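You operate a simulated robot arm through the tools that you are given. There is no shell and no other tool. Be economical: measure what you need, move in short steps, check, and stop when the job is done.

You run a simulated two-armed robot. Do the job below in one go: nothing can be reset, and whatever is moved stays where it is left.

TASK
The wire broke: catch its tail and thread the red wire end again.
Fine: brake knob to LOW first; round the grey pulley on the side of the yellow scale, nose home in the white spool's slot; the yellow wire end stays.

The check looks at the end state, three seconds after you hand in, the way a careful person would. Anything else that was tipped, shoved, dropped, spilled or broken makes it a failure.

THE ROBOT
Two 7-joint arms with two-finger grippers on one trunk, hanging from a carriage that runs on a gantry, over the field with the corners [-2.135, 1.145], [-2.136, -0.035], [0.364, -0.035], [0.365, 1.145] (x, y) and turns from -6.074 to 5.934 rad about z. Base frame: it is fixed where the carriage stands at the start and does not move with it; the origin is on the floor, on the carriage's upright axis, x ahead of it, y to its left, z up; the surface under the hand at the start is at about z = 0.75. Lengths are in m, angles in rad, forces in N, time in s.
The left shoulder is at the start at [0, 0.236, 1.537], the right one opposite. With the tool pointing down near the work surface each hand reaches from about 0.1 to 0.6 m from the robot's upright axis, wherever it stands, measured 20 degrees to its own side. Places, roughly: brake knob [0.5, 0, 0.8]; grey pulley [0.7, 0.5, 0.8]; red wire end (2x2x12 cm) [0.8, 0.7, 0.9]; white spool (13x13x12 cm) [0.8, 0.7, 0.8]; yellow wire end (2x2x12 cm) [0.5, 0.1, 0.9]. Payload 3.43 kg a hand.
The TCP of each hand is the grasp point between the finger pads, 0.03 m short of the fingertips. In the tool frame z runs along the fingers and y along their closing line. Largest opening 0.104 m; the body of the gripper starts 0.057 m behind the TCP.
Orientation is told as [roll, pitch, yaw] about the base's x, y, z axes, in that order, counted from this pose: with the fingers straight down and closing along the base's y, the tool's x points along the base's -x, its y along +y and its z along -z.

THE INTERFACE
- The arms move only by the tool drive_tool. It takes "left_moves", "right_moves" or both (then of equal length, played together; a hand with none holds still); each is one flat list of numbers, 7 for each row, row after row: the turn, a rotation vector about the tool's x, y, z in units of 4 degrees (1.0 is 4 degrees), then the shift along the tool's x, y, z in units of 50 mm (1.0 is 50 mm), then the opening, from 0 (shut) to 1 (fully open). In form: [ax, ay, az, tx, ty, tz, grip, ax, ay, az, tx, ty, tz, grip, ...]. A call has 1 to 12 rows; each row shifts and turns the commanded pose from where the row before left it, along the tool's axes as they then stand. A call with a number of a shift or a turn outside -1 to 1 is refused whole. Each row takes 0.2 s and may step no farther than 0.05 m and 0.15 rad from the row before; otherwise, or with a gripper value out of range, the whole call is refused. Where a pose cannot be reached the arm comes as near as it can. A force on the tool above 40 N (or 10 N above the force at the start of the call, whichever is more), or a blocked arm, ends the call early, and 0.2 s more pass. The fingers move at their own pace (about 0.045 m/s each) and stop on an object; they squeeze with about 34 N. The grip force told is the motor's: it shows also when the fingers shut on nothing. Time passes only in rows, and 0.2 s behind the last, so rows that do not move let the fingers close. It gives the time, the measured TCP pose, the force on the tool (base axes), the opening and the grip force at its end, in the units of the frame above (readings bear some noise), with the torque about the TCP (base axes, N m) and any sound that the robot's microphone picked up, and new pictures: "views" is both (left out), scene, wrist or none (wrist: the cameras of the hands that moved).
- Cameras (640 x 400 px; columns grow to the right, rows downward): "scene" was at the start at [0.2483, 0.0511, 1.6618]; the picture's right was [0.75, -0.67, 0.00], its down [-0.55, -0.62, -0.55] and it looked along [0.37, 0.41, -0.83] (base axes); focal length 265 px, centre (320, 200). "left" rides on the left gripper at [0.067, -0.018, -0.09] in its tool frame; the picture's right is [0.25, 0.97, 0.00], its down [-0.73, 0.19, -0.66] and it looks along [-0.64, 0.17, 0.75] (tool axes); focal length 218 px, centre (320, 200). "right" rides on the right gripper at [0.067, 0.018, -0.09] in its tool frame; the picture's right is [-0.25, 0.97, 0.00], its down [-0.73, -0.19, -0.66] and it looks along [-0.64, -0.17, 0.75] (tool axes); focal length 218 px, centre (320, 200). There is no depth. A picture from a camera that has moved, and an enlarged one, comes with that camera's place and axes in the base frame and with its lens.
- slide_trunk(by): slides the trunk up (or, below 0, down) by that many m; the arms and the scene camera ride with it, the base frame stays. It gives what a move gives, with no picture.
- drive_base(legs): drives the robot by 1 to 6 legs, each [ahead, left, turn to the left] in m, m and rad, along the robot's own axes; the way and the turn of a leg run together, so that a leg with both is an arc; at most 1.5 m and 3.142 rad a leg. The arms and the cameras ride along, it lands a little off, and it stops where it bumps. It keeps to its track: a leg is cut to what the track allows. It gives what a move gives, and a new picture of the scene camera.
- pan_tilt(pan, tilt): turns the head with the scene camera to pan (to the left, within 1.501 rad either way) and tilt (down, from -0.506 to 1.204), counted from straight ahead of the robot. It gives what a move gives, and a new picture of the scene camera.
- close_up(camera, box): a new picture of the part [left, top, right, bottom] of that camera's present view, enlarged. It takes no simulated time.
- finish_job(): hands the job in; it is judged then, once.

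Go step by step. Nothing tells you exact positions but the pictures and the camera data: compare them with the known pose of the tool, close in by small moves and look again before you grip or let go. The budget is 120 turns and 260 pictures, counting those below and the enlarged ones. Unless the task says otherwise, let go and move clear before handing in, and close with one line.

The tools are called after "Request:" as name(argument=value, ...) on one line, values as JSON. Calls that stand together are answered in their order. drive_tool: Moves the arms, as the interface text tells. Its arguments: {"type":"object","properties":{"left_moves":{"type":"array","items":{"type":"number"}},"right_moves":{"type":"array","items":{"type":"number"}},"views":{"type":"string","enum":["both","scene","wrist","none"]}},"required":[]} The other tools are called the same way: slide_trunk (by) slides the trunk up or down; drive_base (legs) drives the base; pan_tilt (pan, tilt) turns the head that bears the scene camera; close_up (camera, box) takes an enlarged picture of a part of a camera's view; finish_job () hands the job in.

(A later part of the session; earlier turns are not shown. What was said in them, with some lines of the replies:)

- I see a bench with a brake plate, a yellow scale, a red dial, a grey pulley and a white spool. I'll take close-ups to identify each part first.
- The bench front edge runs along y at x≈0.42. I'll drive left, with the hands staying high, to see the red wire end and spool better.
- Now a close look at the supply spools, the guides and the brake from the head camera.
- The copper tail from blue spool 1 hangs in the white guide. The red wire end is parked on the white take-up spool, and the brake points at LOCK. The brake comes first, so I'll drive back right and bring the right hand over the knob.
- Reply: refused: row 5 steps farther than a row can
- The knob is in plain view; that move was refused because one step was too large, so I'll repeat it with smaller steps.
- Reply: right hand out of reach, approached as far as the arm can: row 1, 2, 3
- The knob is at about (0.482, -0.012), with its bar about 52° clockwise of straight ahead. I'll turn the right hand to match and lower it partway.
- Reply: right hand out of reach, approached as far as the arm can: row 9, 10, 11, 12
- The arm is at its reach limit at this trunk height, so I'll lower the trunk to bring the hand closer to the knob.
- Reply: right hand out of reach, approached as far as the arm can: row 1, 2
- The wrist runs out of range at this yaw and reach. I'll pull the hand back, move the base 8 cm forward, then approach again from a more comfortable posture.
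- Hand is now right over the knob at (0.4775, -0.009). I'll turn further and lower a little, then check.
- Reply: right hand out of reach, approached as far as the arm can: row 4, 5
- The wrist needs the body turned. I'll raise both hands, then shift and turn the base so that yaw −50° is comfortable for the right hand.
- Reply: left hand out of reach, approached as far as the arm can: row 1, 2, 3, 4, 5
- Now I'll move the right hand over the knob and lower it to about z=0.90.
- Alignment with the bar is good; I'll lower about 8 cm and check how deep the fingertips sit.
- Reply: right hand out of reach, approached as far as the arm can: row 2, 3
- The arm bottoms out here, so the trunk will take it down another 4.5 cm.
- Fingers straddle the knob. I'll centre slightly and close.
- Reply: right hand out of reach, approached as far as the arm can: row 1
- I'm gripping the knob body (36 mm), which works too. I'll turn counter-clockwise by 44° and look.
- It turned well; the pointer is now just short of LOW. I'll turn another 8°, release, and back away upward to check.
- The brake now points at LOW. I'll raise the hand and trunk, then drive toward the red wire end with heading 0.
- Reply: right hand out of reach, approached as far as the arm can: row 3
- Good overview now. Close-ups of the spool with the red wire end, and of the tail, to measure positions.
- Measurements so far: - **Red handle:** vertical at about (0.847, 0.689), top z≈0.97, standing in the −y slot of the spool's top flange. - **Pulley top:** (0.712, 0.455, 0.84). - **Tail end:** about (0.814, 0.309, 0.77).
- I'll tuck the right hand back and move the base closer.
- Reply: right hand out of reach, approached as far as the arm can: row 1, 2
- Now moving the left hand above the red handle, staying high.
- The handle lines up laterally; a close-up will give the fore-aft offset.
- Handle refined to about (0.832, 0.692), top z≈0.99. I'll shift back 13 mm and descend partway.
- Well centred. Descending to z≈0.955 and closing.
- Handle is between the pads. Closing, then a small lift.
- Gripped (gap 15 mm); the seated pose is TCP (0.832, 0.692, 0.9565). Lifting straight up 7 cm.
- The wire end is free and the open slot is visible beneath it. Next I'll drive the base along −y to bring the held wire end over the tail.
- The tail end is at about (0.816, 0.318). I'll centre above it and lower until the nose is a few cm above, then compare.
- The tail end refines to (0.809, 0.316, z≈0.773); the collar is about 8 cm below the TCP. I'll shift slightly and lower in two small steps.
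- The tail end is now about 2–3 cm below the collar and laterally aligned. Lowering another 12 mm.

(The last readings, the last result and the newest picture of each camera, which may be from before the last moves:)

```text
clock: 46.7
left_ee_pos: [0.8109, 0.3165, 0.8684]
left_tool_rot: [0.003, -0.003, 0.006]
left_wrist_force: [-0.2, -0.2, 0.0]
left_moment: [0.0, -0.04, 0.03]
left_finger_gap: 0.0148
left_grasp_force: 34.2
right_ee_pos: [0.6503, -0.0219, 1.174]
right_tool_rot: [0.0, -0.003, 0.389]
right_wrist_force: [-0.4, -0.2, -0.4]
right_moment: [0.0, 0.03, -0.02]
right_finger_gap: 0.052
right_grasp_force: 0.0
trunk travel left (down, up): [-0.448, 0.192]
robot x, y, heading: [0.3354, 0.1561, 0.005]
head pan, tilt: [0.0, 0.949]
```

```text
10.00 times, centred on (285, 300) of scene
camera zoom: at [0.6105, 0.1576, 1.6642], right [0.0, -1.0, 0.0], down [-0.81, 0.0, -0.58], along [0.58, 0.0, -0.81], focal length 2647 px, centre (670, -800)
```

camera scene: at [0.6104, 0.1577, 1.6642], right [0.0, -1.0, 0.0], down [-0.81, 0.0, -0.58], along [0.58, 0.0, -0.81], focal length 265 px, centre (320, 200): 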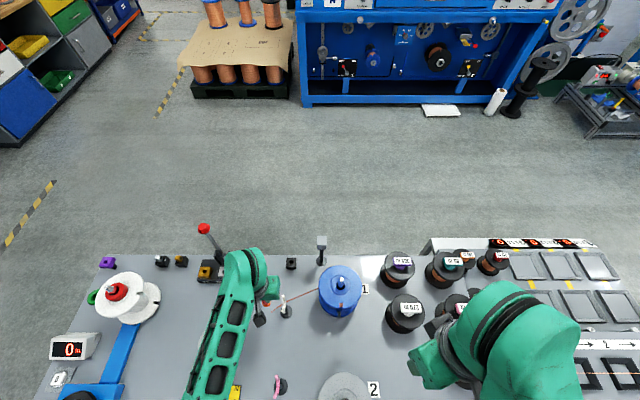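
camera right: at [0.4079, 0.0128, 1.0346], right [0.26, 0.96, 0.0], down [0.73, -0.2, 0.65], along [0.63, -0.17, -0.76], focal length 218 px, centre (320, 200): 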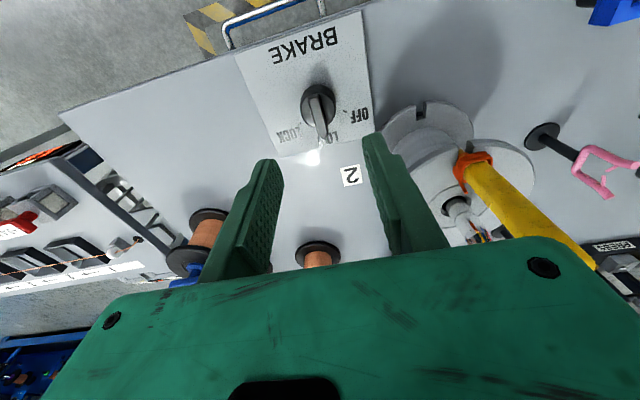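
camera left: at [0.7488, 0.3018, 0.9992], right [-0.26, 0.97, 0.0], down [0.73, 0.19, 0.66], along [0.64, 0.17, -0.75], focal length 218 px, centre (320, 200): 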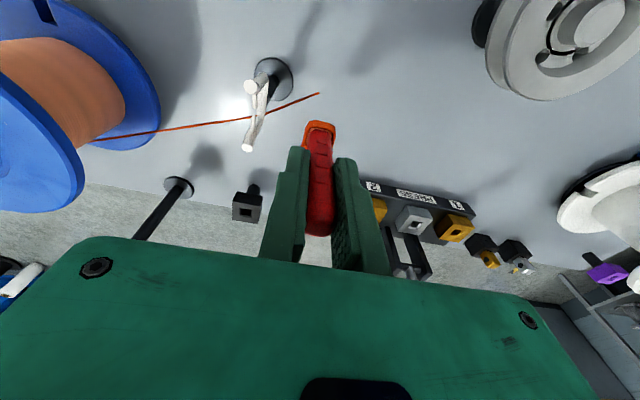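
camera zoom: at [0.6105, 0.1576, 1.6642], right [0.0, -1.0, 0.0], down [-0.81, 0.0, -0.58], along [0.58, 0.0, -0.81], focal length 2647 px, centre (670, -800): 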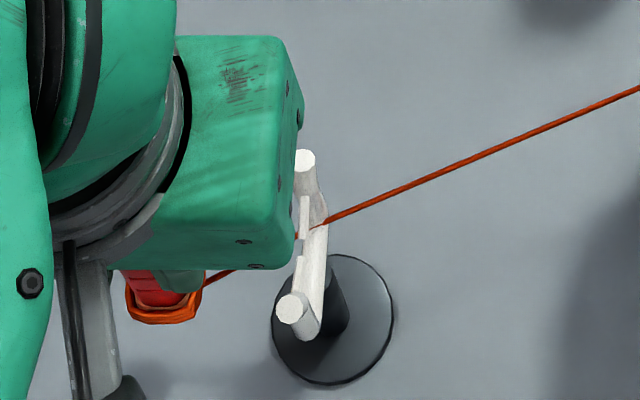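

The tail has snapped onto the collar: the wire now ends at the red handle. I'll lift slightly and move toward the scale side to confirm it follows.

Request:
drive_tool(left_moves=[0, 0, 0, 0, 0.1, -0.4, 0, 0, 0, 0, 0.3, 0.3, -0.4, 0], views="scene")

Request:
close_up(camera="left", box=[200, 20, 420, 180])

Request:
close_up(camera="scene", box=[230, 250, 330, 330])

```text
clock: 47.3
left_ee_pos: [0.794, 0.3364, 0.9087]
left_tool_rot: [0.003, -0.001, 0.003]
left_wrist_force: [-0.2, -1.3, -1.1]
left_moment: [-0.13, -0.04, -0.01]
left_finger_gap: 0.0146
left_grasp_force: 33.7
right_ee_pos: [0.6506, -0.0235, 1.1728]
right_tool_rot: [0.001, -0.002, 0.387]
right_wrist_force: [-0.9, 0.5, 0.4]
right_moment: [-0.02, 0.02, 0.02]
right_finger_gap: 0.0521
right_grasp_force: 0.0
trunk travel left (down, up): [-0.448, 0.192]
robot x, y, heading: [0.3356, 0.1571, -0.001]
head pan, tilt: [0.0, 0.949]
camera scene: at [0.6103, 0.1576, 1.6641], right [0.0, -1.0, 0.0], down [-0.81, 0.0, -0.58], along [0.58, 0.0, -0.81], focal length 265 px, centre (320, 200)
```

scene: 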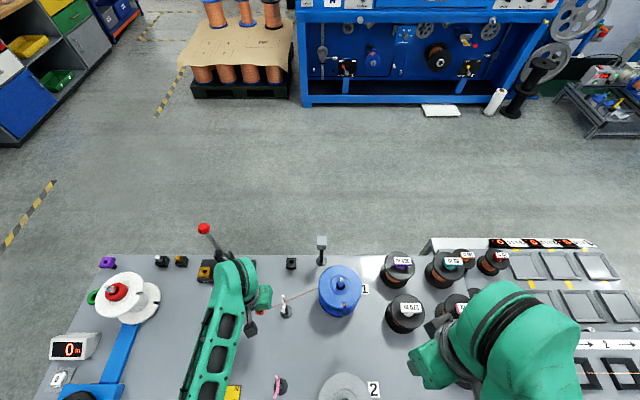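

```text
2.50 times, centred on (310, 100) of left
camera zoom: at [0.7267, 0.3193, 0.9974], right [-0.26, 0.97, 0.0], down [0.73, 0.19, 0.66], along [0.64, 0.17, -0.75], focal length 546 px, centre (345, 450)
```

zoom: 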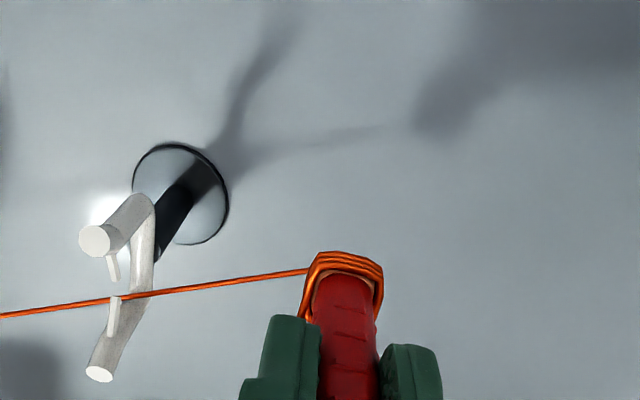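

```text
5.00 times, centred on (280, 290) of scene
camera zoom: at [0.6103, 0.1576, 1.6641], right [0.0, -1.0, 0.0], down [-0.81, 0.0, -0.58], along [0.58, 0.0, -0.81], focal length 1323 px, centre (520, -250)
```

zoom: 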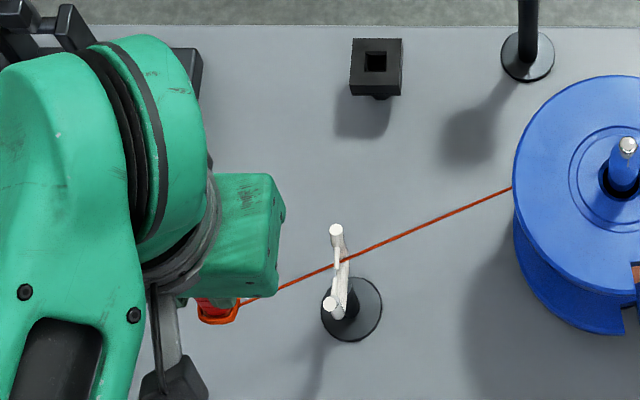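

The wire follows and stays in the guide fork. I'll move toward x≈0.64, in front of the pulley on the scale side, with the wire at groove height.

Request:
drive_tool(left_moves=[0, 0, 0, 0.77, 0.17, 0, 0, 0, 0, 0, 0.77, 0.17, 0, 0, 0, 0, 0, 0.77, 0.17, 0, 0, 0, 0, 0, 0.77, 0.17, 0, 0])

Request:
close_up(camera="left", box=[200, 0, 600, 240])

Request:
close_up(camera="scene", box=[180, 260, 340, 380])

```text
clock: 48.3
left_ee_pos: [0.6396, 0.3684, 0.9083]
left_tool_rot: [0.005, -0.002, 0.004]
left_wrist_force: [0.5, 0.0, -0.5]
left_moment: [-0.01, -0.05, 0.02]
left_finger_gap: 0.0151
left_grasp_force: 34.1
right_ee_pos: [0.6503, -0.0227, 1.1734]
right_tool_rot: [0.001, 0.001, 0.387]
right_wrist_force: [-0.3, -0.4, -0.1]
right_moment: [0.01, -0.01, 0.0]
right_finger_gap: 0.052
right_grasp_force: 0.1
trunk travel left (down, up): [-0.448, 0.192]
robot x, y, heading: [0.3419, 0.1567, 0.008]
head pan, tilt: [0.0, 0.949]
camera scene: at [0.6102, 0.1577, 1.6641], right [0.0, -1.0, 0.0], down [-0.81, 0.0, -0.58], along [0.58, 0.0, -0.81], focal length 265 px, centre (320, 200)
camera left: at [0.5717, 0.352, 0.9979], right [-0.26, 0.97, 0.0], down [0.73, 0.19, 0.66], along [0.64, 0.17, -0.75], focal length 218 px, centre (320, 200)
```

scene: 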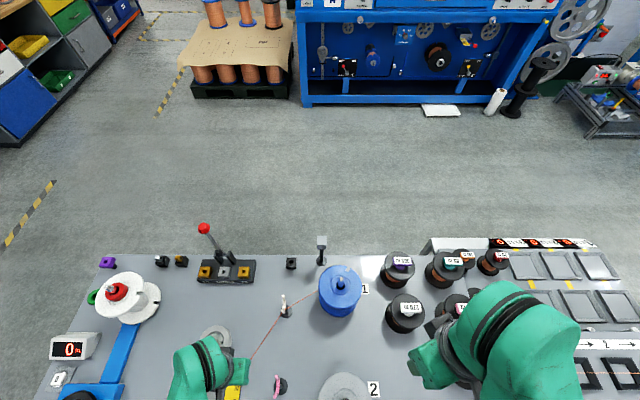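
left: 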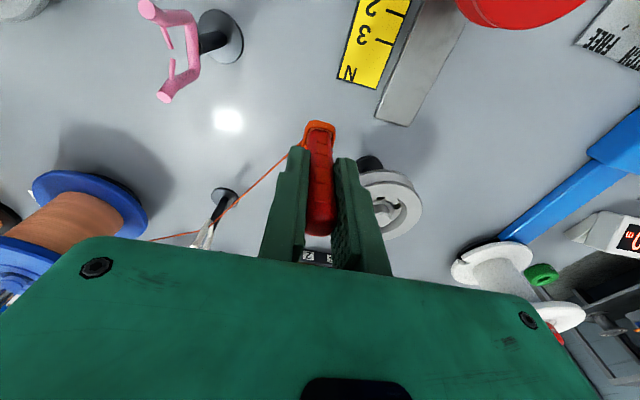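

```text
1.60 times, centred on (400, 120) of left
camera zoom: at [0.5717, 0.352, 0.9979], right [-0.26, 0.97, 0.0], down [0.73, 0.19, 0.66], along [0.64, 0.17, -0.75], focal length 349 px, centre (192, 328)
```

zoom: 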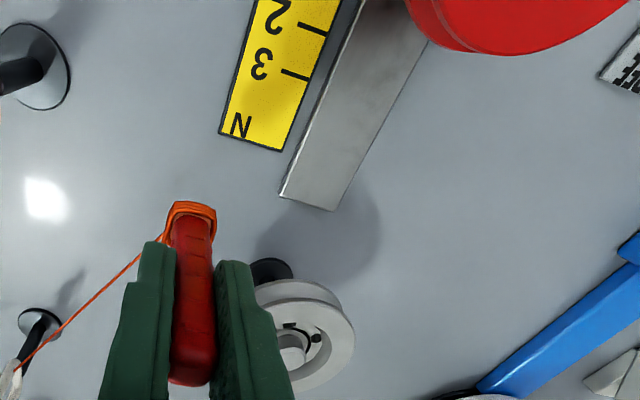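

```text
3.33 times, centred on (260, 320) of scene
camera zoom: at [0.6102, 0.1577, 1.6641], right [0.0, -1.0, 0.0], down [-0.81, 0.0, -0.58], along [0.58, 0.0, -0.81], focal length 882 px, centre (520, -200)
```

zoom: 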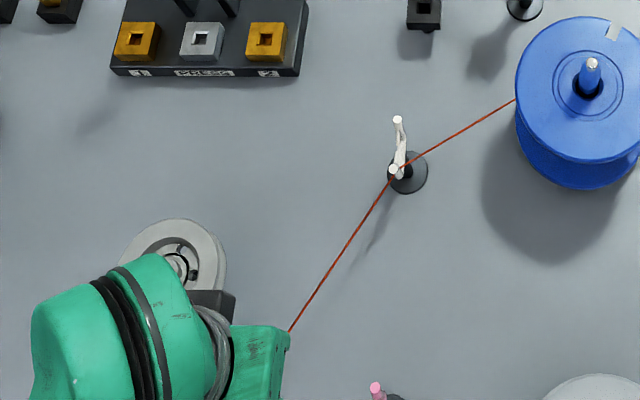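

The wire bends at the guide as expected. I'll drive +y past the front of the pulley.

Request:
drive_base(legs=[[0, 0.18, 0]])

Request:
close_up(camera="left", box=[0, 0, 400, 240])

Request:
close_up(camera="scene", box=[230, 270, 390, 390])

```text
clock: 49.8
left_ee_pos: [0.6393, 0.5493, 0.9101]
left_tool_rot: [0.004, -0.002, 0.005]
left_wrist_force: [-0.2, 0.4, -0.8]
left_moment: [0.0, -0.01, -0.04]
left_finger_gap: 0.0147
left_grasp_force: 33.7
right_ee_pos: [0.6507, 0.1576, 1.1734]
right_tool_rot: [0.001, -0.002, 0.388]
right_wrist_force: [-0.2, 0.2, 0.2]
right_moment: [-0.06, 0.01, -0.03]
right_finger_gap: 0.052
right_grasp_force: 0.0
trunk travel left (down, up): [-0.448, 0.192]
robot x, y, heading: [0.3352, 0.3364, 0.006]
head pan, tilt: [0.0, 0.949]
camera scene: at [0.6098, 0.3376, 1.6642], right [0.0, -1.0, 0.0], down [-0.81, 0.0, -0.58], along [0.58, 0.0, -0.81], focal length 265 px, centre (320, 200)
```

scene: 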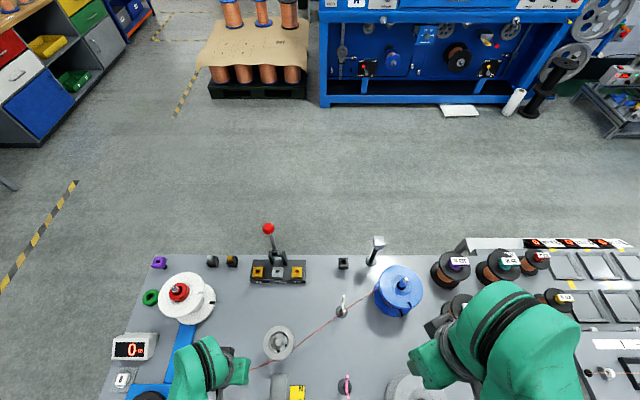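

```text
1.60 times, centred on (200, 120) of left
camera zoom: at [0.5719, 0.532, 0.998], right [-0.26, 0.97, 0.0], down [0.73, 0.19, 0.66], along [0.64, 0.17, -0.75], focal length 349 px, centre (512, 328)
```

zoom: 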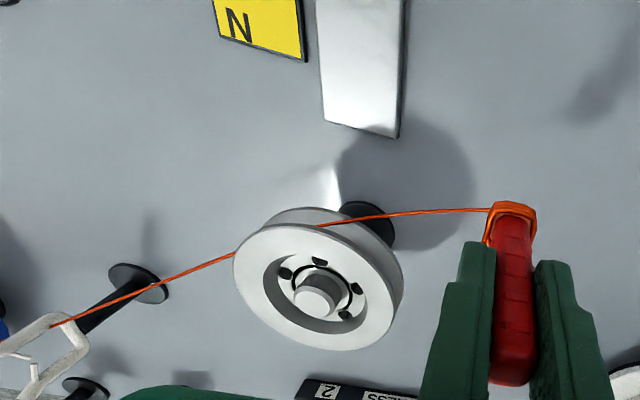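

```text
3.33 times, centred on (310, 330) of scene
camera zoom: at [0.6098, 0.3376, 1.6642], right [0.0, -1.0, 0.0], down [-0.81, 0.0, -0.58], along [0.58, 0.0, -0.81], focal length 882 px, centre (353, -233)
```

zoom: 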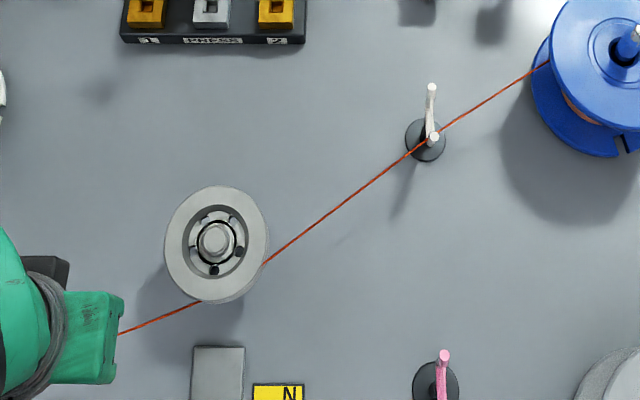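

The wire lies neatly in the pulley groove on the scale side. Now I'll head toward the spool: arm +x with a slight rise, then the base +y.

Request:
drive_tool(left_moves=[0, 0, 0, -0.6, 0.3, -0.3, 0, 0, 0, 0, -0.6, 0.3, -0.4, 0, 0, 0, 0, -0.4, 0.2, -0.4, 0], views="none")

Request:
drive_base(legs=[[0, 0.105, 0]])

Request:
close_up(camera="left", box=[0, 0, 640, 400])

```text
clock: 50.6
left_ee_pos: [0.718, 0.5892, 0.9651]
left_tool_rot: [0.004, 0.0, 0.006]
left_wrist_force: [-0.3, -0.9, -0.5]
left_moment: [-0.09, 0.04, -0.02]
left_finger_gap: 0.0149
left_grasp_force: 33.5
right_ee_pos: [0.6503, 0.1561, 1.1742]
right_tool_rot: [0.0, -0.002, 0.388]
right_wrist_force: [0.0, 0.1, 0.7]
right_moment: [0.02, 0.02, 0.01]
right_finger_gap: 0.0519
right_grasp_force: 0.0
trunk travel left (down, up): [-0.448, 0.192]
robot x, y, heading: [0.3374, 0.3367, -0.0]
head pan, tilt: [0.0, 0.949]
```

```text
clock: 51.8
left_ee_pos: [0.717, 0.695, 0.9649]
left_tool_rot: [0.002, -0.003, 0.003]
left_wrist_force: [-0.3, 0.9, 0.2]
left_moment: [-0.02, 0.0, 0.02]
left_finger_gap: 0.0147
left_grasp_force: 34.1
right_ee_pos: [0.6501, 0.2633, 1.1744]
right_tool_rot: [-0.001, -0.002, 0.387]
right_wrist_force: [0.4, 1.0, 0.7]
right_moment: [-0.02, 0.0, 0.01]
right_finger_gap: 0.0521
right_grasp_force: 0.0
trunk travel left (down, up): [-0.448, 0.192]
robot x, y, heading: [0.3371, 0.4451, 0.003]
head pan, tilt: [0.0, 0.949]
camera scene: at [0.6094, 0.4433, 1.6642], right [0.0, -1.0, 0.0], down [-0.81, 0.0, -0.58], along [0.58, 0.0, -0.81], focal length 265 px, centre (320, 200)
```

scene: 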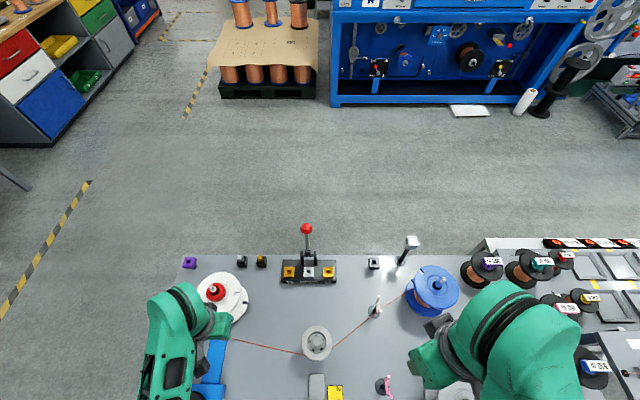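

```text
1.00 times, centred on (320, 200) of left (not enlarged: the box is as wide or as high as the picture)
camera zoom: at [0.6502, 0.6776, 1.0539], right [-0.26, 0.97, 0.0], down [0.73, 0.19, 0.66], along [0.64, 0.17, -0.75], focal length 218 px, centre (320, 200)
```

zoom: 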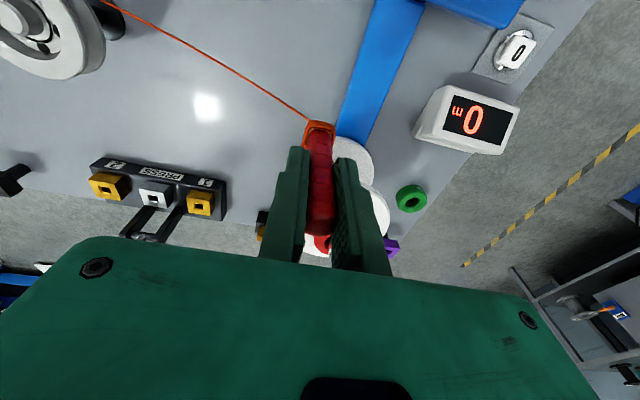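

Now raising to about 0.99 and moving +x to directly above the slot.

Request:
drive_tool(left_moves=[0, 0, 0, -0.1, -0.1, -0.5, 0, 0, 0, 0, -0.7, 0, 0, 0, 0, 0, 0, -0.7, 0, 0, 0, 0, 0, 0, -0.7, 0.04, 0, 0, 0, 0, 0, -0.1, 0, 0, 0])

Request:
close_up(camera="left", box=[240, 40, 440, 190])

Request:
close_up(camera="scene", box=[180, 250, 360, 380])

```text
clock: 53.0
left_ee_pos: [0.8326, 0.6907, 0.9901]
left_tool_rot: [0.004, -0.003, 0.005]
left_wrist_force: [-1.4, -0.9, -0.6]
left_moment: [-0.11, 0.04, 0.03]
left_finger_gap: 0.0148
left_grasp_force: 34.4
right_ee_pos: [0.6503, 0.2633, 1.1742]
right_tool_rot: [-0.001, -0.001, 0.388]
right_wrist_force: [0.5, 0.5, 0.0]
right_moment: [0.01, -0.02, 0.0]
right_finger_gap: 0.0515
right_grasp_force: 0.0
trunk travel left (down, up): [-0.448, 0.192]
robot x, y, heading: [0.3361, 0.442, 0.006]
head pan, tilt: [0.0, 0.949]
camera scene: at [0.6092, 0.4429, 1.6642], right [0.0, -1.0, 0.0], down [-0.81, 0.0, -0.58], along [0.58, 0.0, -0.81], focal length 265 px, centre (320, 200)
camera left: at [0.765, 0.6734, 1.0789], right [-0.26, 0.97, 0.0], down [0.73, 0.19, 0.66], along [0.64, 0.17, -0.75], focal length 218 px, centre (320, 200)
```

scene: 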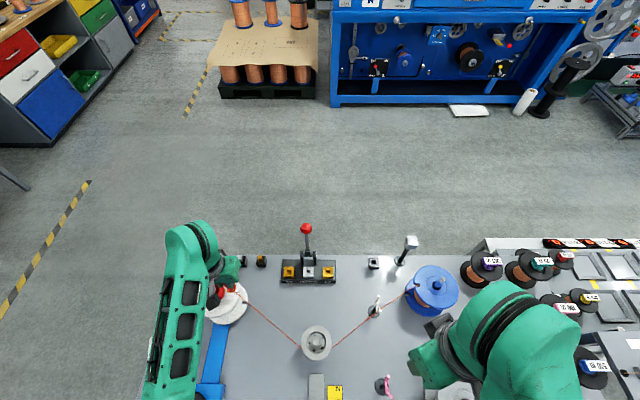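
left: 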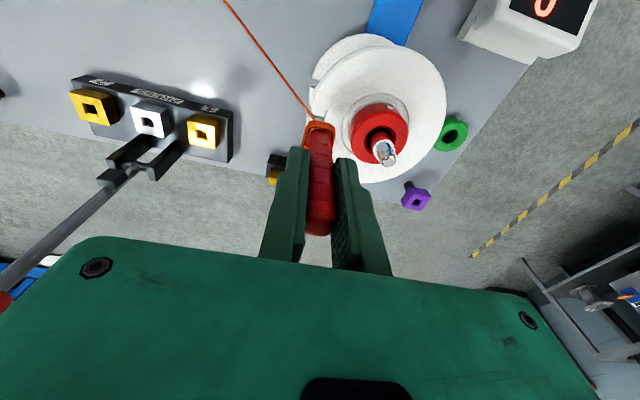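

```text
2.67 times, centred on (340, 115) of left
camera zoom: at [0.765, 0.6734, 1.0789], right [-0.26, 0.97, 0.0], down [0.73, 0.19, 0.66], along [0.64, 0.17, -0.75], focal length 582 px, centre (267, 427)
```

zoom: 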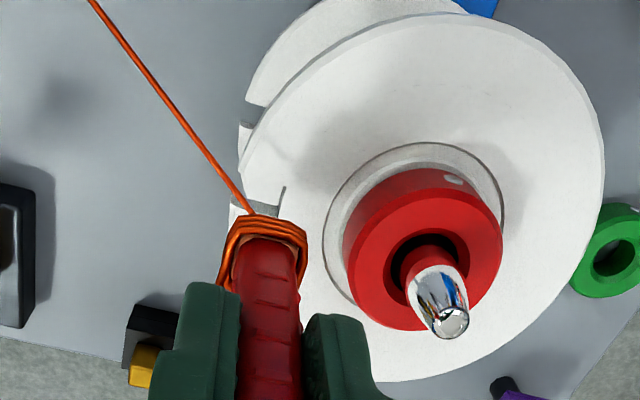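

```text
3.08 times, centred on (270, 315) of scene
camera zoom: at [0.6092, 0.4429, 1.6642], right [0.0, -1.0, 0.0], down [-0.81, 0.0, -0.58], along [0.58, 0.0, -0.81], focal length 814 px, centre (474, -154)
```

zoom: 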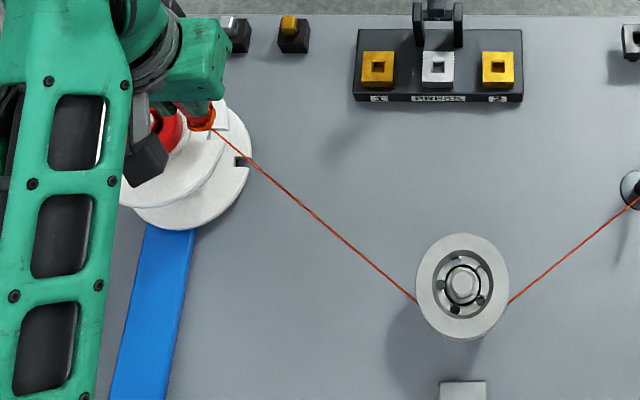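

The wire wraps the pulley correctly. I'm at the recorded seat position, so I'll lower straight to seated height.

Request:
drive_tool(left_moves=[0, 0, 0, 0.01, 0.03, 0.25, 0, 0, 0, 0, 0, 0, 0.25, 0, 0, 0, 0, 0, 0, 0.2, 0, 0, 0, 0, 0, 0, 0, 0], views="none")

Request:
close_up(camera="left", box=[240, 40, 440, 190])

Request:
close_up(camera="scene", box=[190, 260, 290, 335])

```text
clock: 54.0
left_ee_pos: [0.8322, 0.6931, 0.9554]
left_tool_rot: [0.004, -0.005, 0.006]
left_wrist_force: [-2.3, -1.5, 7.0]
left_moment: [-0.14, 0.22, 0.06]
left_finger_gap: 0.0148
left_grasp_force: 34.1
right_ee_pos: [0.6498, 0.2632, 1.1738]
right_tool_rot: [0.001, -0.001, 0.387]
right_wrist_force: [1.5, -0.9, 0.1]
right_moment: [0.01, 0.04, -0.04]
right_finger_gap: 0.052
right_grasp_force: 0.1
trunk travel left (down, up): [-0.448, 0.192]
robot x, y, heading: [0.3348, 0.4443, 0.005]
head pan, tilt: [0.0, 0.949]
```

```text
2.67 times, centred on (340, 115) of left
camera zoom: at [0.7645, 0.6756, 1.0447], right [-0.26, 0.97, 0.0], down [0.73, 0.19, 0.66], along [0.64, 0.17, -0.75], focal length 582 px, centre (267, 427)
```

zoom: 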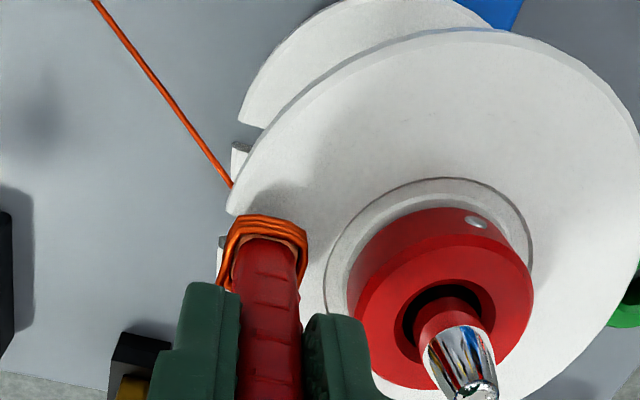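

```text
5.33 times, centred on (240, 298) of scene
camera zoom: at [0.6093, 0.443, 1.6643], right [0.0, -1.0, 0.0], down [-0.81, 0.0, -0.58], along [0.58, 0.0, -0.81], focal length 1412 px, centre (747, -320)
```

zoom: 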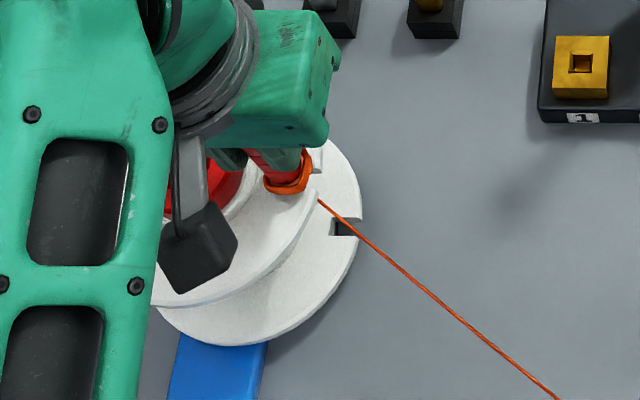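

The pose and the collar's position match the original seated state, with light contact force. One close check before releasing.

Request:
close_up(camera="scene", box=[220, 275, 260, 305])

Request:
close_up(camera="left", box=[280, 80, 360, 140])

```text
13.33 times, centred on (240, 290) of scene
camera zoom: at [0.6093, 0.443, 1.6643], right [0.0, -1.0, 0.0], down [-0.81, 0.0, -0.58], along [0.58, 0.0, -0.81], focal length 3529 px, centre (1387, -1000)
```

zoom: 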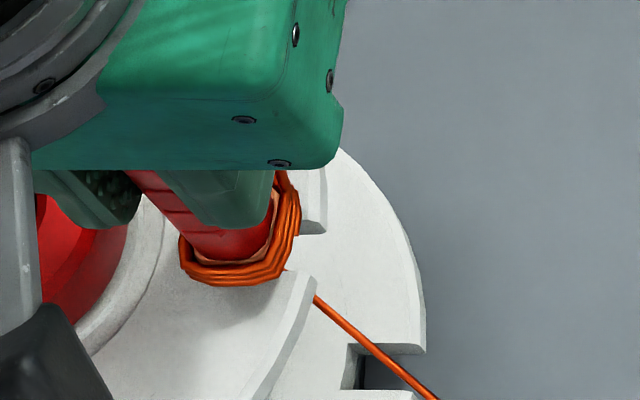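

```text
6.67 times, centred on (320, 110) of left
camera zoom: at [0.7645, 0.6756, 1.0447], right [-0.26, 0.97, 0.0], down [0.73, 0.19, 0.66], along [0.64, 0.17, -0.75], focal length 1455 px, centre (320, 800)
```

zoom: 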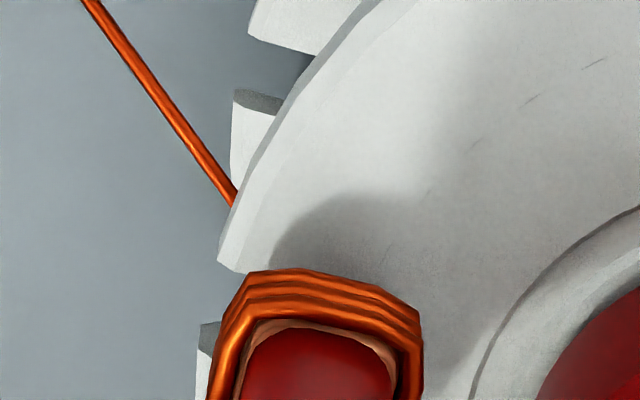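

The collar sits centred over the slot and the wire exits beneath the flange. Releasing and retreating straight up.

Request:
drive_tool(left_moves=[0, 0, 0, 0, 0, 0, 0.5, 0, 0, 0, 0, 0, 0, 0.5, 0, 0, 0, 0, 0, 0, 0.5, 0, 0, 0, 0, 0, 0, 0.5, 0, 0, 0, 0, 0, -0.5, 0.5, 0, 0, 0, 0, 0, -0.8, 0.5, 0, 0, 0, 0, 0, -0.8, 0.5, 0, 0, 0, 0, 0, -0.8, 0.5])

Request:
close_up(camera="left", box=[240, 20, 440, 150])

Request:
close_up(camera="scene", box=[190, 250, 400, 380])

```text
clock: 55.8
left_ee_pos: [0.8316, 0.6921, 1.1001]
left_tool_rot: [0.002, -0.003, 0.003]
left_wrist_force: [-0.3, 0.2, -0.8]
left_moment: [-0.02, 0.0, 0.0]
left_finger_gap: 0.052
left_grasp_force: 0.0
right_ee_pos: [0.6505, 0.2625, 1.1737]
right_tool_rot: [0.001, -0.002, 0.385]
right_wrist_force: [0.2, 0.2, -0.3]
right_moment: [0.01, 0.02, 0.02]
right_finger_gap: 0.052
right_grasp_force: 0.2
trunk travel left (down, up): [-0.448, 0.192]
robot x, y, heading: [0.3355, 0.4433, 0.002]
head pan, tilt: [0.0, 0.949]
camera scene: at [0.6095, 0.4431, 1.6642], right [0.0, -1.0, 0.0], down [-0.81, 0.0, -0.58], along [0.58, 0.0, -0.81], focal length 265 px, centre (320, 200)
camera left: at [0.7645, 0.6756, 1.189], right [-0.26, 0.97, 0.0], down [0.73, 0.19, 0.66], along [0.64, 0.17, -0.75], focal length 218 px, centre (320, 200)
```

scene: 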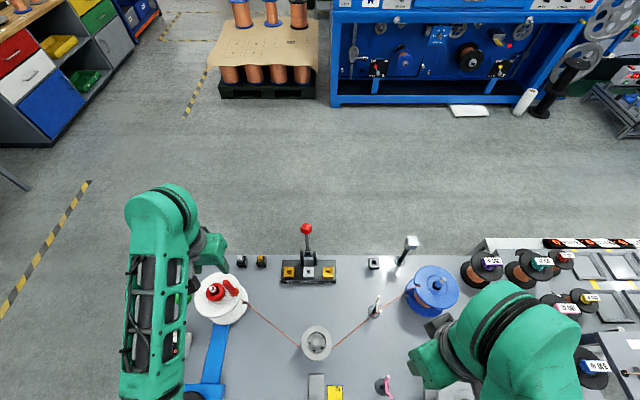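
left: 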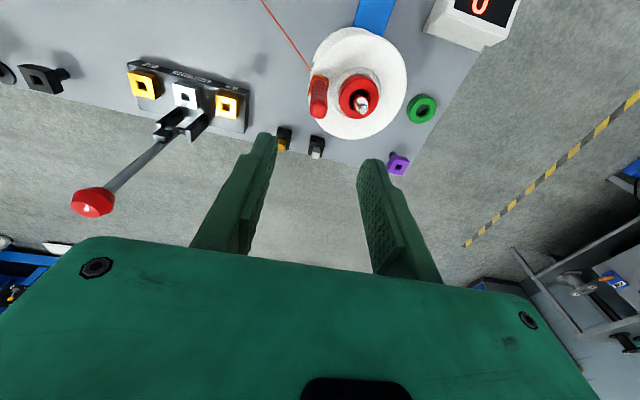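

```text
3.08 times, centred on (340, 85) of left
camera zoom: at [0.7645, 0.6756, 1.189], right [-0.26, 0.97, 0.0], down [0.73, 0.19, 0.66], along [0.64, 0.17, -0.75], focal length 672 px, centre (258, 554)
```

zoom: 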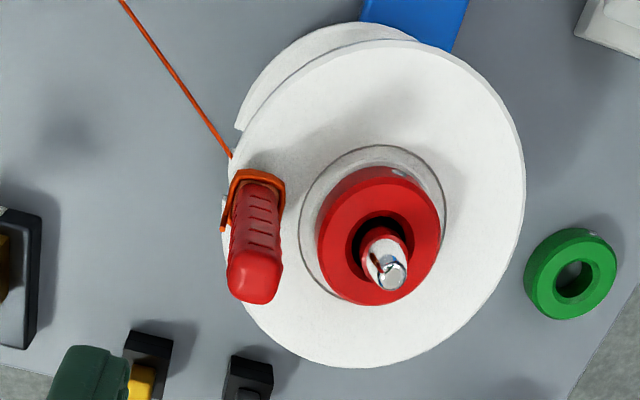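

```text
3.05 times, centred on (295, 315) of scene
camera zoom: at [0.6095, 0.4431, 1.6642], right [0.0, -1.0, 0.0], down [-0.81, 0.0, -0.58], along [0.58, 0.0, -0.81], focal length 807 px, centre (396, -150)
```

zoom: 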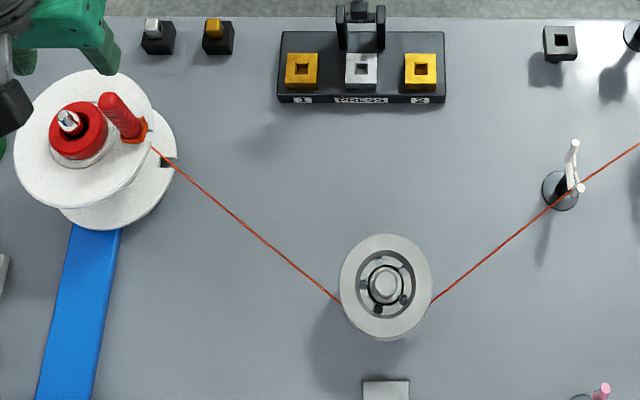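

The wire end stands in the slot and the wire runs cleanly round the pulley. I'll back the base off and verify the brake knob.

Request:
drive_base(legs=[[-0.3, 0, 0]])

Request:
pan_tilt(pan=-0.7, tilt=0.95)

```text
clock: 57.8
left_ee_pos: [0.5333, 0.6918, 1.1]
left_tool_rot: [0.003, -0.004, 0.003]
left_wrist_force: [0.3, 0.6, 0.3]
left_moment: [-0.02, 0.0, 0.02]
left_finger_gap: 0.0518
left_grasp_force: 0.1
right_ee_pos: [0.3516, 0.2614, 1.1736]
right_tool_rot: [0.001, -0.001, 0.388]
right_wrist_force: [0.1, 0.9, 0.3]
right_moment: [0.0, -0.03, -0.02]
right_finger_gap: 0.0518
right_grasp_force: 0.1
trunk travel left (down, up): [-0.448, 0.192]
robot x, y, heading: [0.0355, 0.4427, 0.007]
head pan, tilt: [0.0, 0.949]
camera scene: at [0.3105, 0.4418, 1.6641], right [0.0, -1.0, 0.0], down [-0.81, 0.0, -0.58], along [0.58, 0.0, -0.81], focal length 265 px, centre (320, 200)
```

scene: 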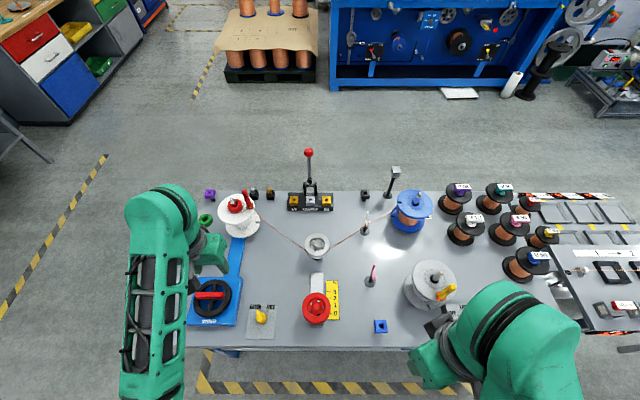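

```text
clock: 58.9
left_ee_pos: [0.533, 0.6926, 1.1008]
left_tool_rot: [0.003, -0.003, 0.004]
left_wrist_force: [-1.1, 0.9, 0.9]
left_moment: [0.02, 0.02, 0.0]
left_finger_gap: 0.0519
left_grasp_force: 0.1
right_ee_pos: [0.3522, 0.261, 1.1743]
right_tool_rot: [0.001, -0.002, 0.388]
right_wrist_force: [-0.2, -0.3, -0.5]
right_moment: [-0.02, -0.03, -0.02]
right_finger_gap: 0.0521
right_grasp_force: 0.2
trunk travel left (down, up): [-0.448, 0.192]
robot x, y, heading: [0.034, 0.4427, 0.005]
head pan, tilt: [-0.7, 0.949]
camera scene: at [0.2938, 0.3949, 1.6642], right [-0.64, -0.77, 0.0], down [-0.62, 0.52, -0.58], along [0.45, -0.37, -0.81], focal length 265 px, centre (320, 200)
```

scene: 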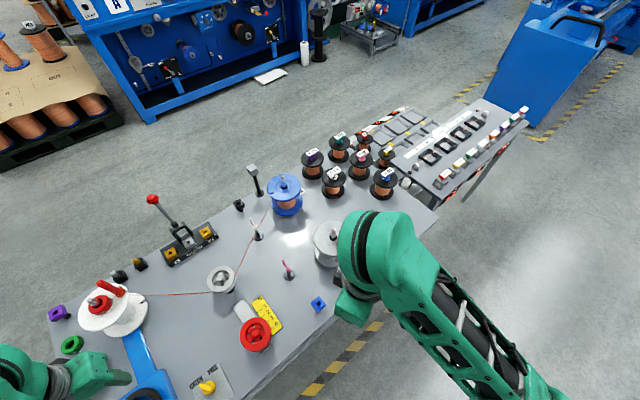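

The right arm hides the knob, so I'll drive left for a clear line of sight.

Request:
drive_base(legs=[[-0.1, 0.35, 0]])

Request:
close_up(camera="scene", box=[160, 120, 480, 320])

```text
clock: 61.2
left_ee_pos: [0.4309, 1.0395, 1.0993]
left_tool_rot: [0.003, -0.003, 0.006]
left_wrist_force: [-0.7, 1.2, -0.3]
left_moment: [-0.02, 0.01, 0.03]
left_finger_gap: 0.0522
left_grasp_force: 0.1
right_ee_pos: [0.2496, 0.6095, 1.1736]
right_tool_rot: [0.0, -0.003, 0.39]
right_wrist_force: [-0.5, 0.8, -0.6]
right_moment: [-0.03, 0.03, -0.01]
right_finger_gap: 0.0521
right_grasp_force: 0.2
trunk travel left (down, up): [-0.448, 0.192]
robot x, y, heading: [-0.0682, 0.7891, 0.005]
head pan, tilt: [-0.7, 0.949]
camera scene: at [0.1919, 0.7433, 1.6642], right [-0.64, -0.77, 0.0], down [-0.62, 0.52, -0.58], along [0.45, -0.37, -0.81], focal length 265 px, centre (320, 200)
```

scene: 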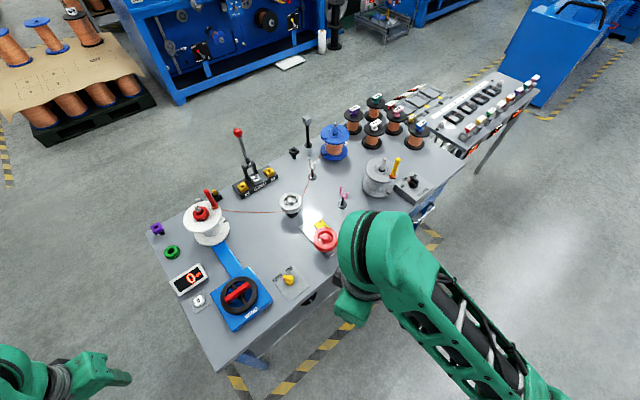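

```text
2.00 times, centred on (320, 220) of scene
camera zoom: at [0.1919, 0.7433, 1.6642], right [-0.64, -0.77, 0.0], down [-0.62, 0.52, -0.58], along [0.45, -0.37, -0.81], focal length 529 px, centre (320, 160)
```

zoom: 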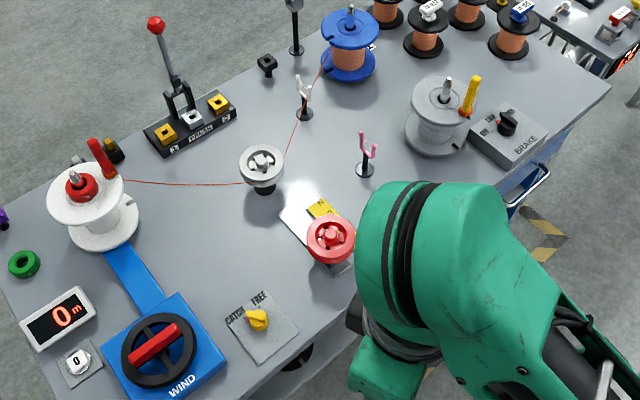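

Request:
close_up(camera="scene", box=[385, 160, 445, 210])

Request:
close_up(camera="scene", box=[180, 170, 320, 260])

```text
8.00 times, centred on (415, 185) of scene
camera zoom: at [0.1919, 0.7433, 1.6642], right [-0.64, -0.77, 0.0], down [-0.62, 0.52, -0.58], along [0.45, -0.37, -0.81], focal length 2117 px, centre (-440, 320)
```

zoom: 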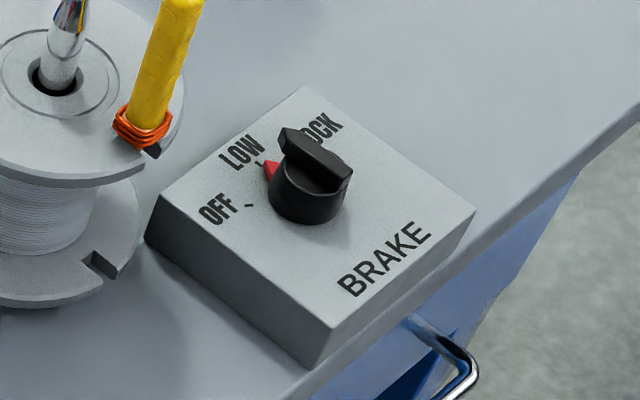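

```text
4.44 times, centred on (250, 215) of scene
camera zoom: at [0.1919, 0.7433, 1.6642], right [-0.64, -0.77, 0.0], down [-0.62, 0.52, -0.58], along [0.45, -0.37, -0.81], focal length 1176 px, centre (631, 133)
```

zoom: 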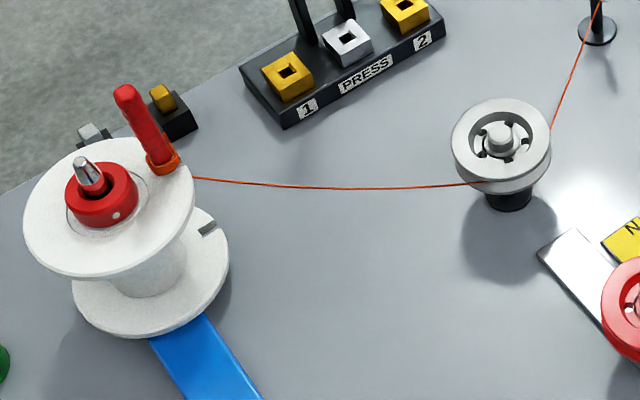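

The red pointer on the knob base lines up with the LOW mark. The wire runs from the guide round the pulley's scale side into the slot, the yellow wire end is untouched, and both hands are clear, so I'm handing in.

Request:
finish_job()

```text
The job is handed in.
```

The red wire end has caught the broken tail, runs round the grey pulley on the yellow-scale side, and stands in the white spool's slot. The brake is on LOW, and the yellow wire end was not moved.
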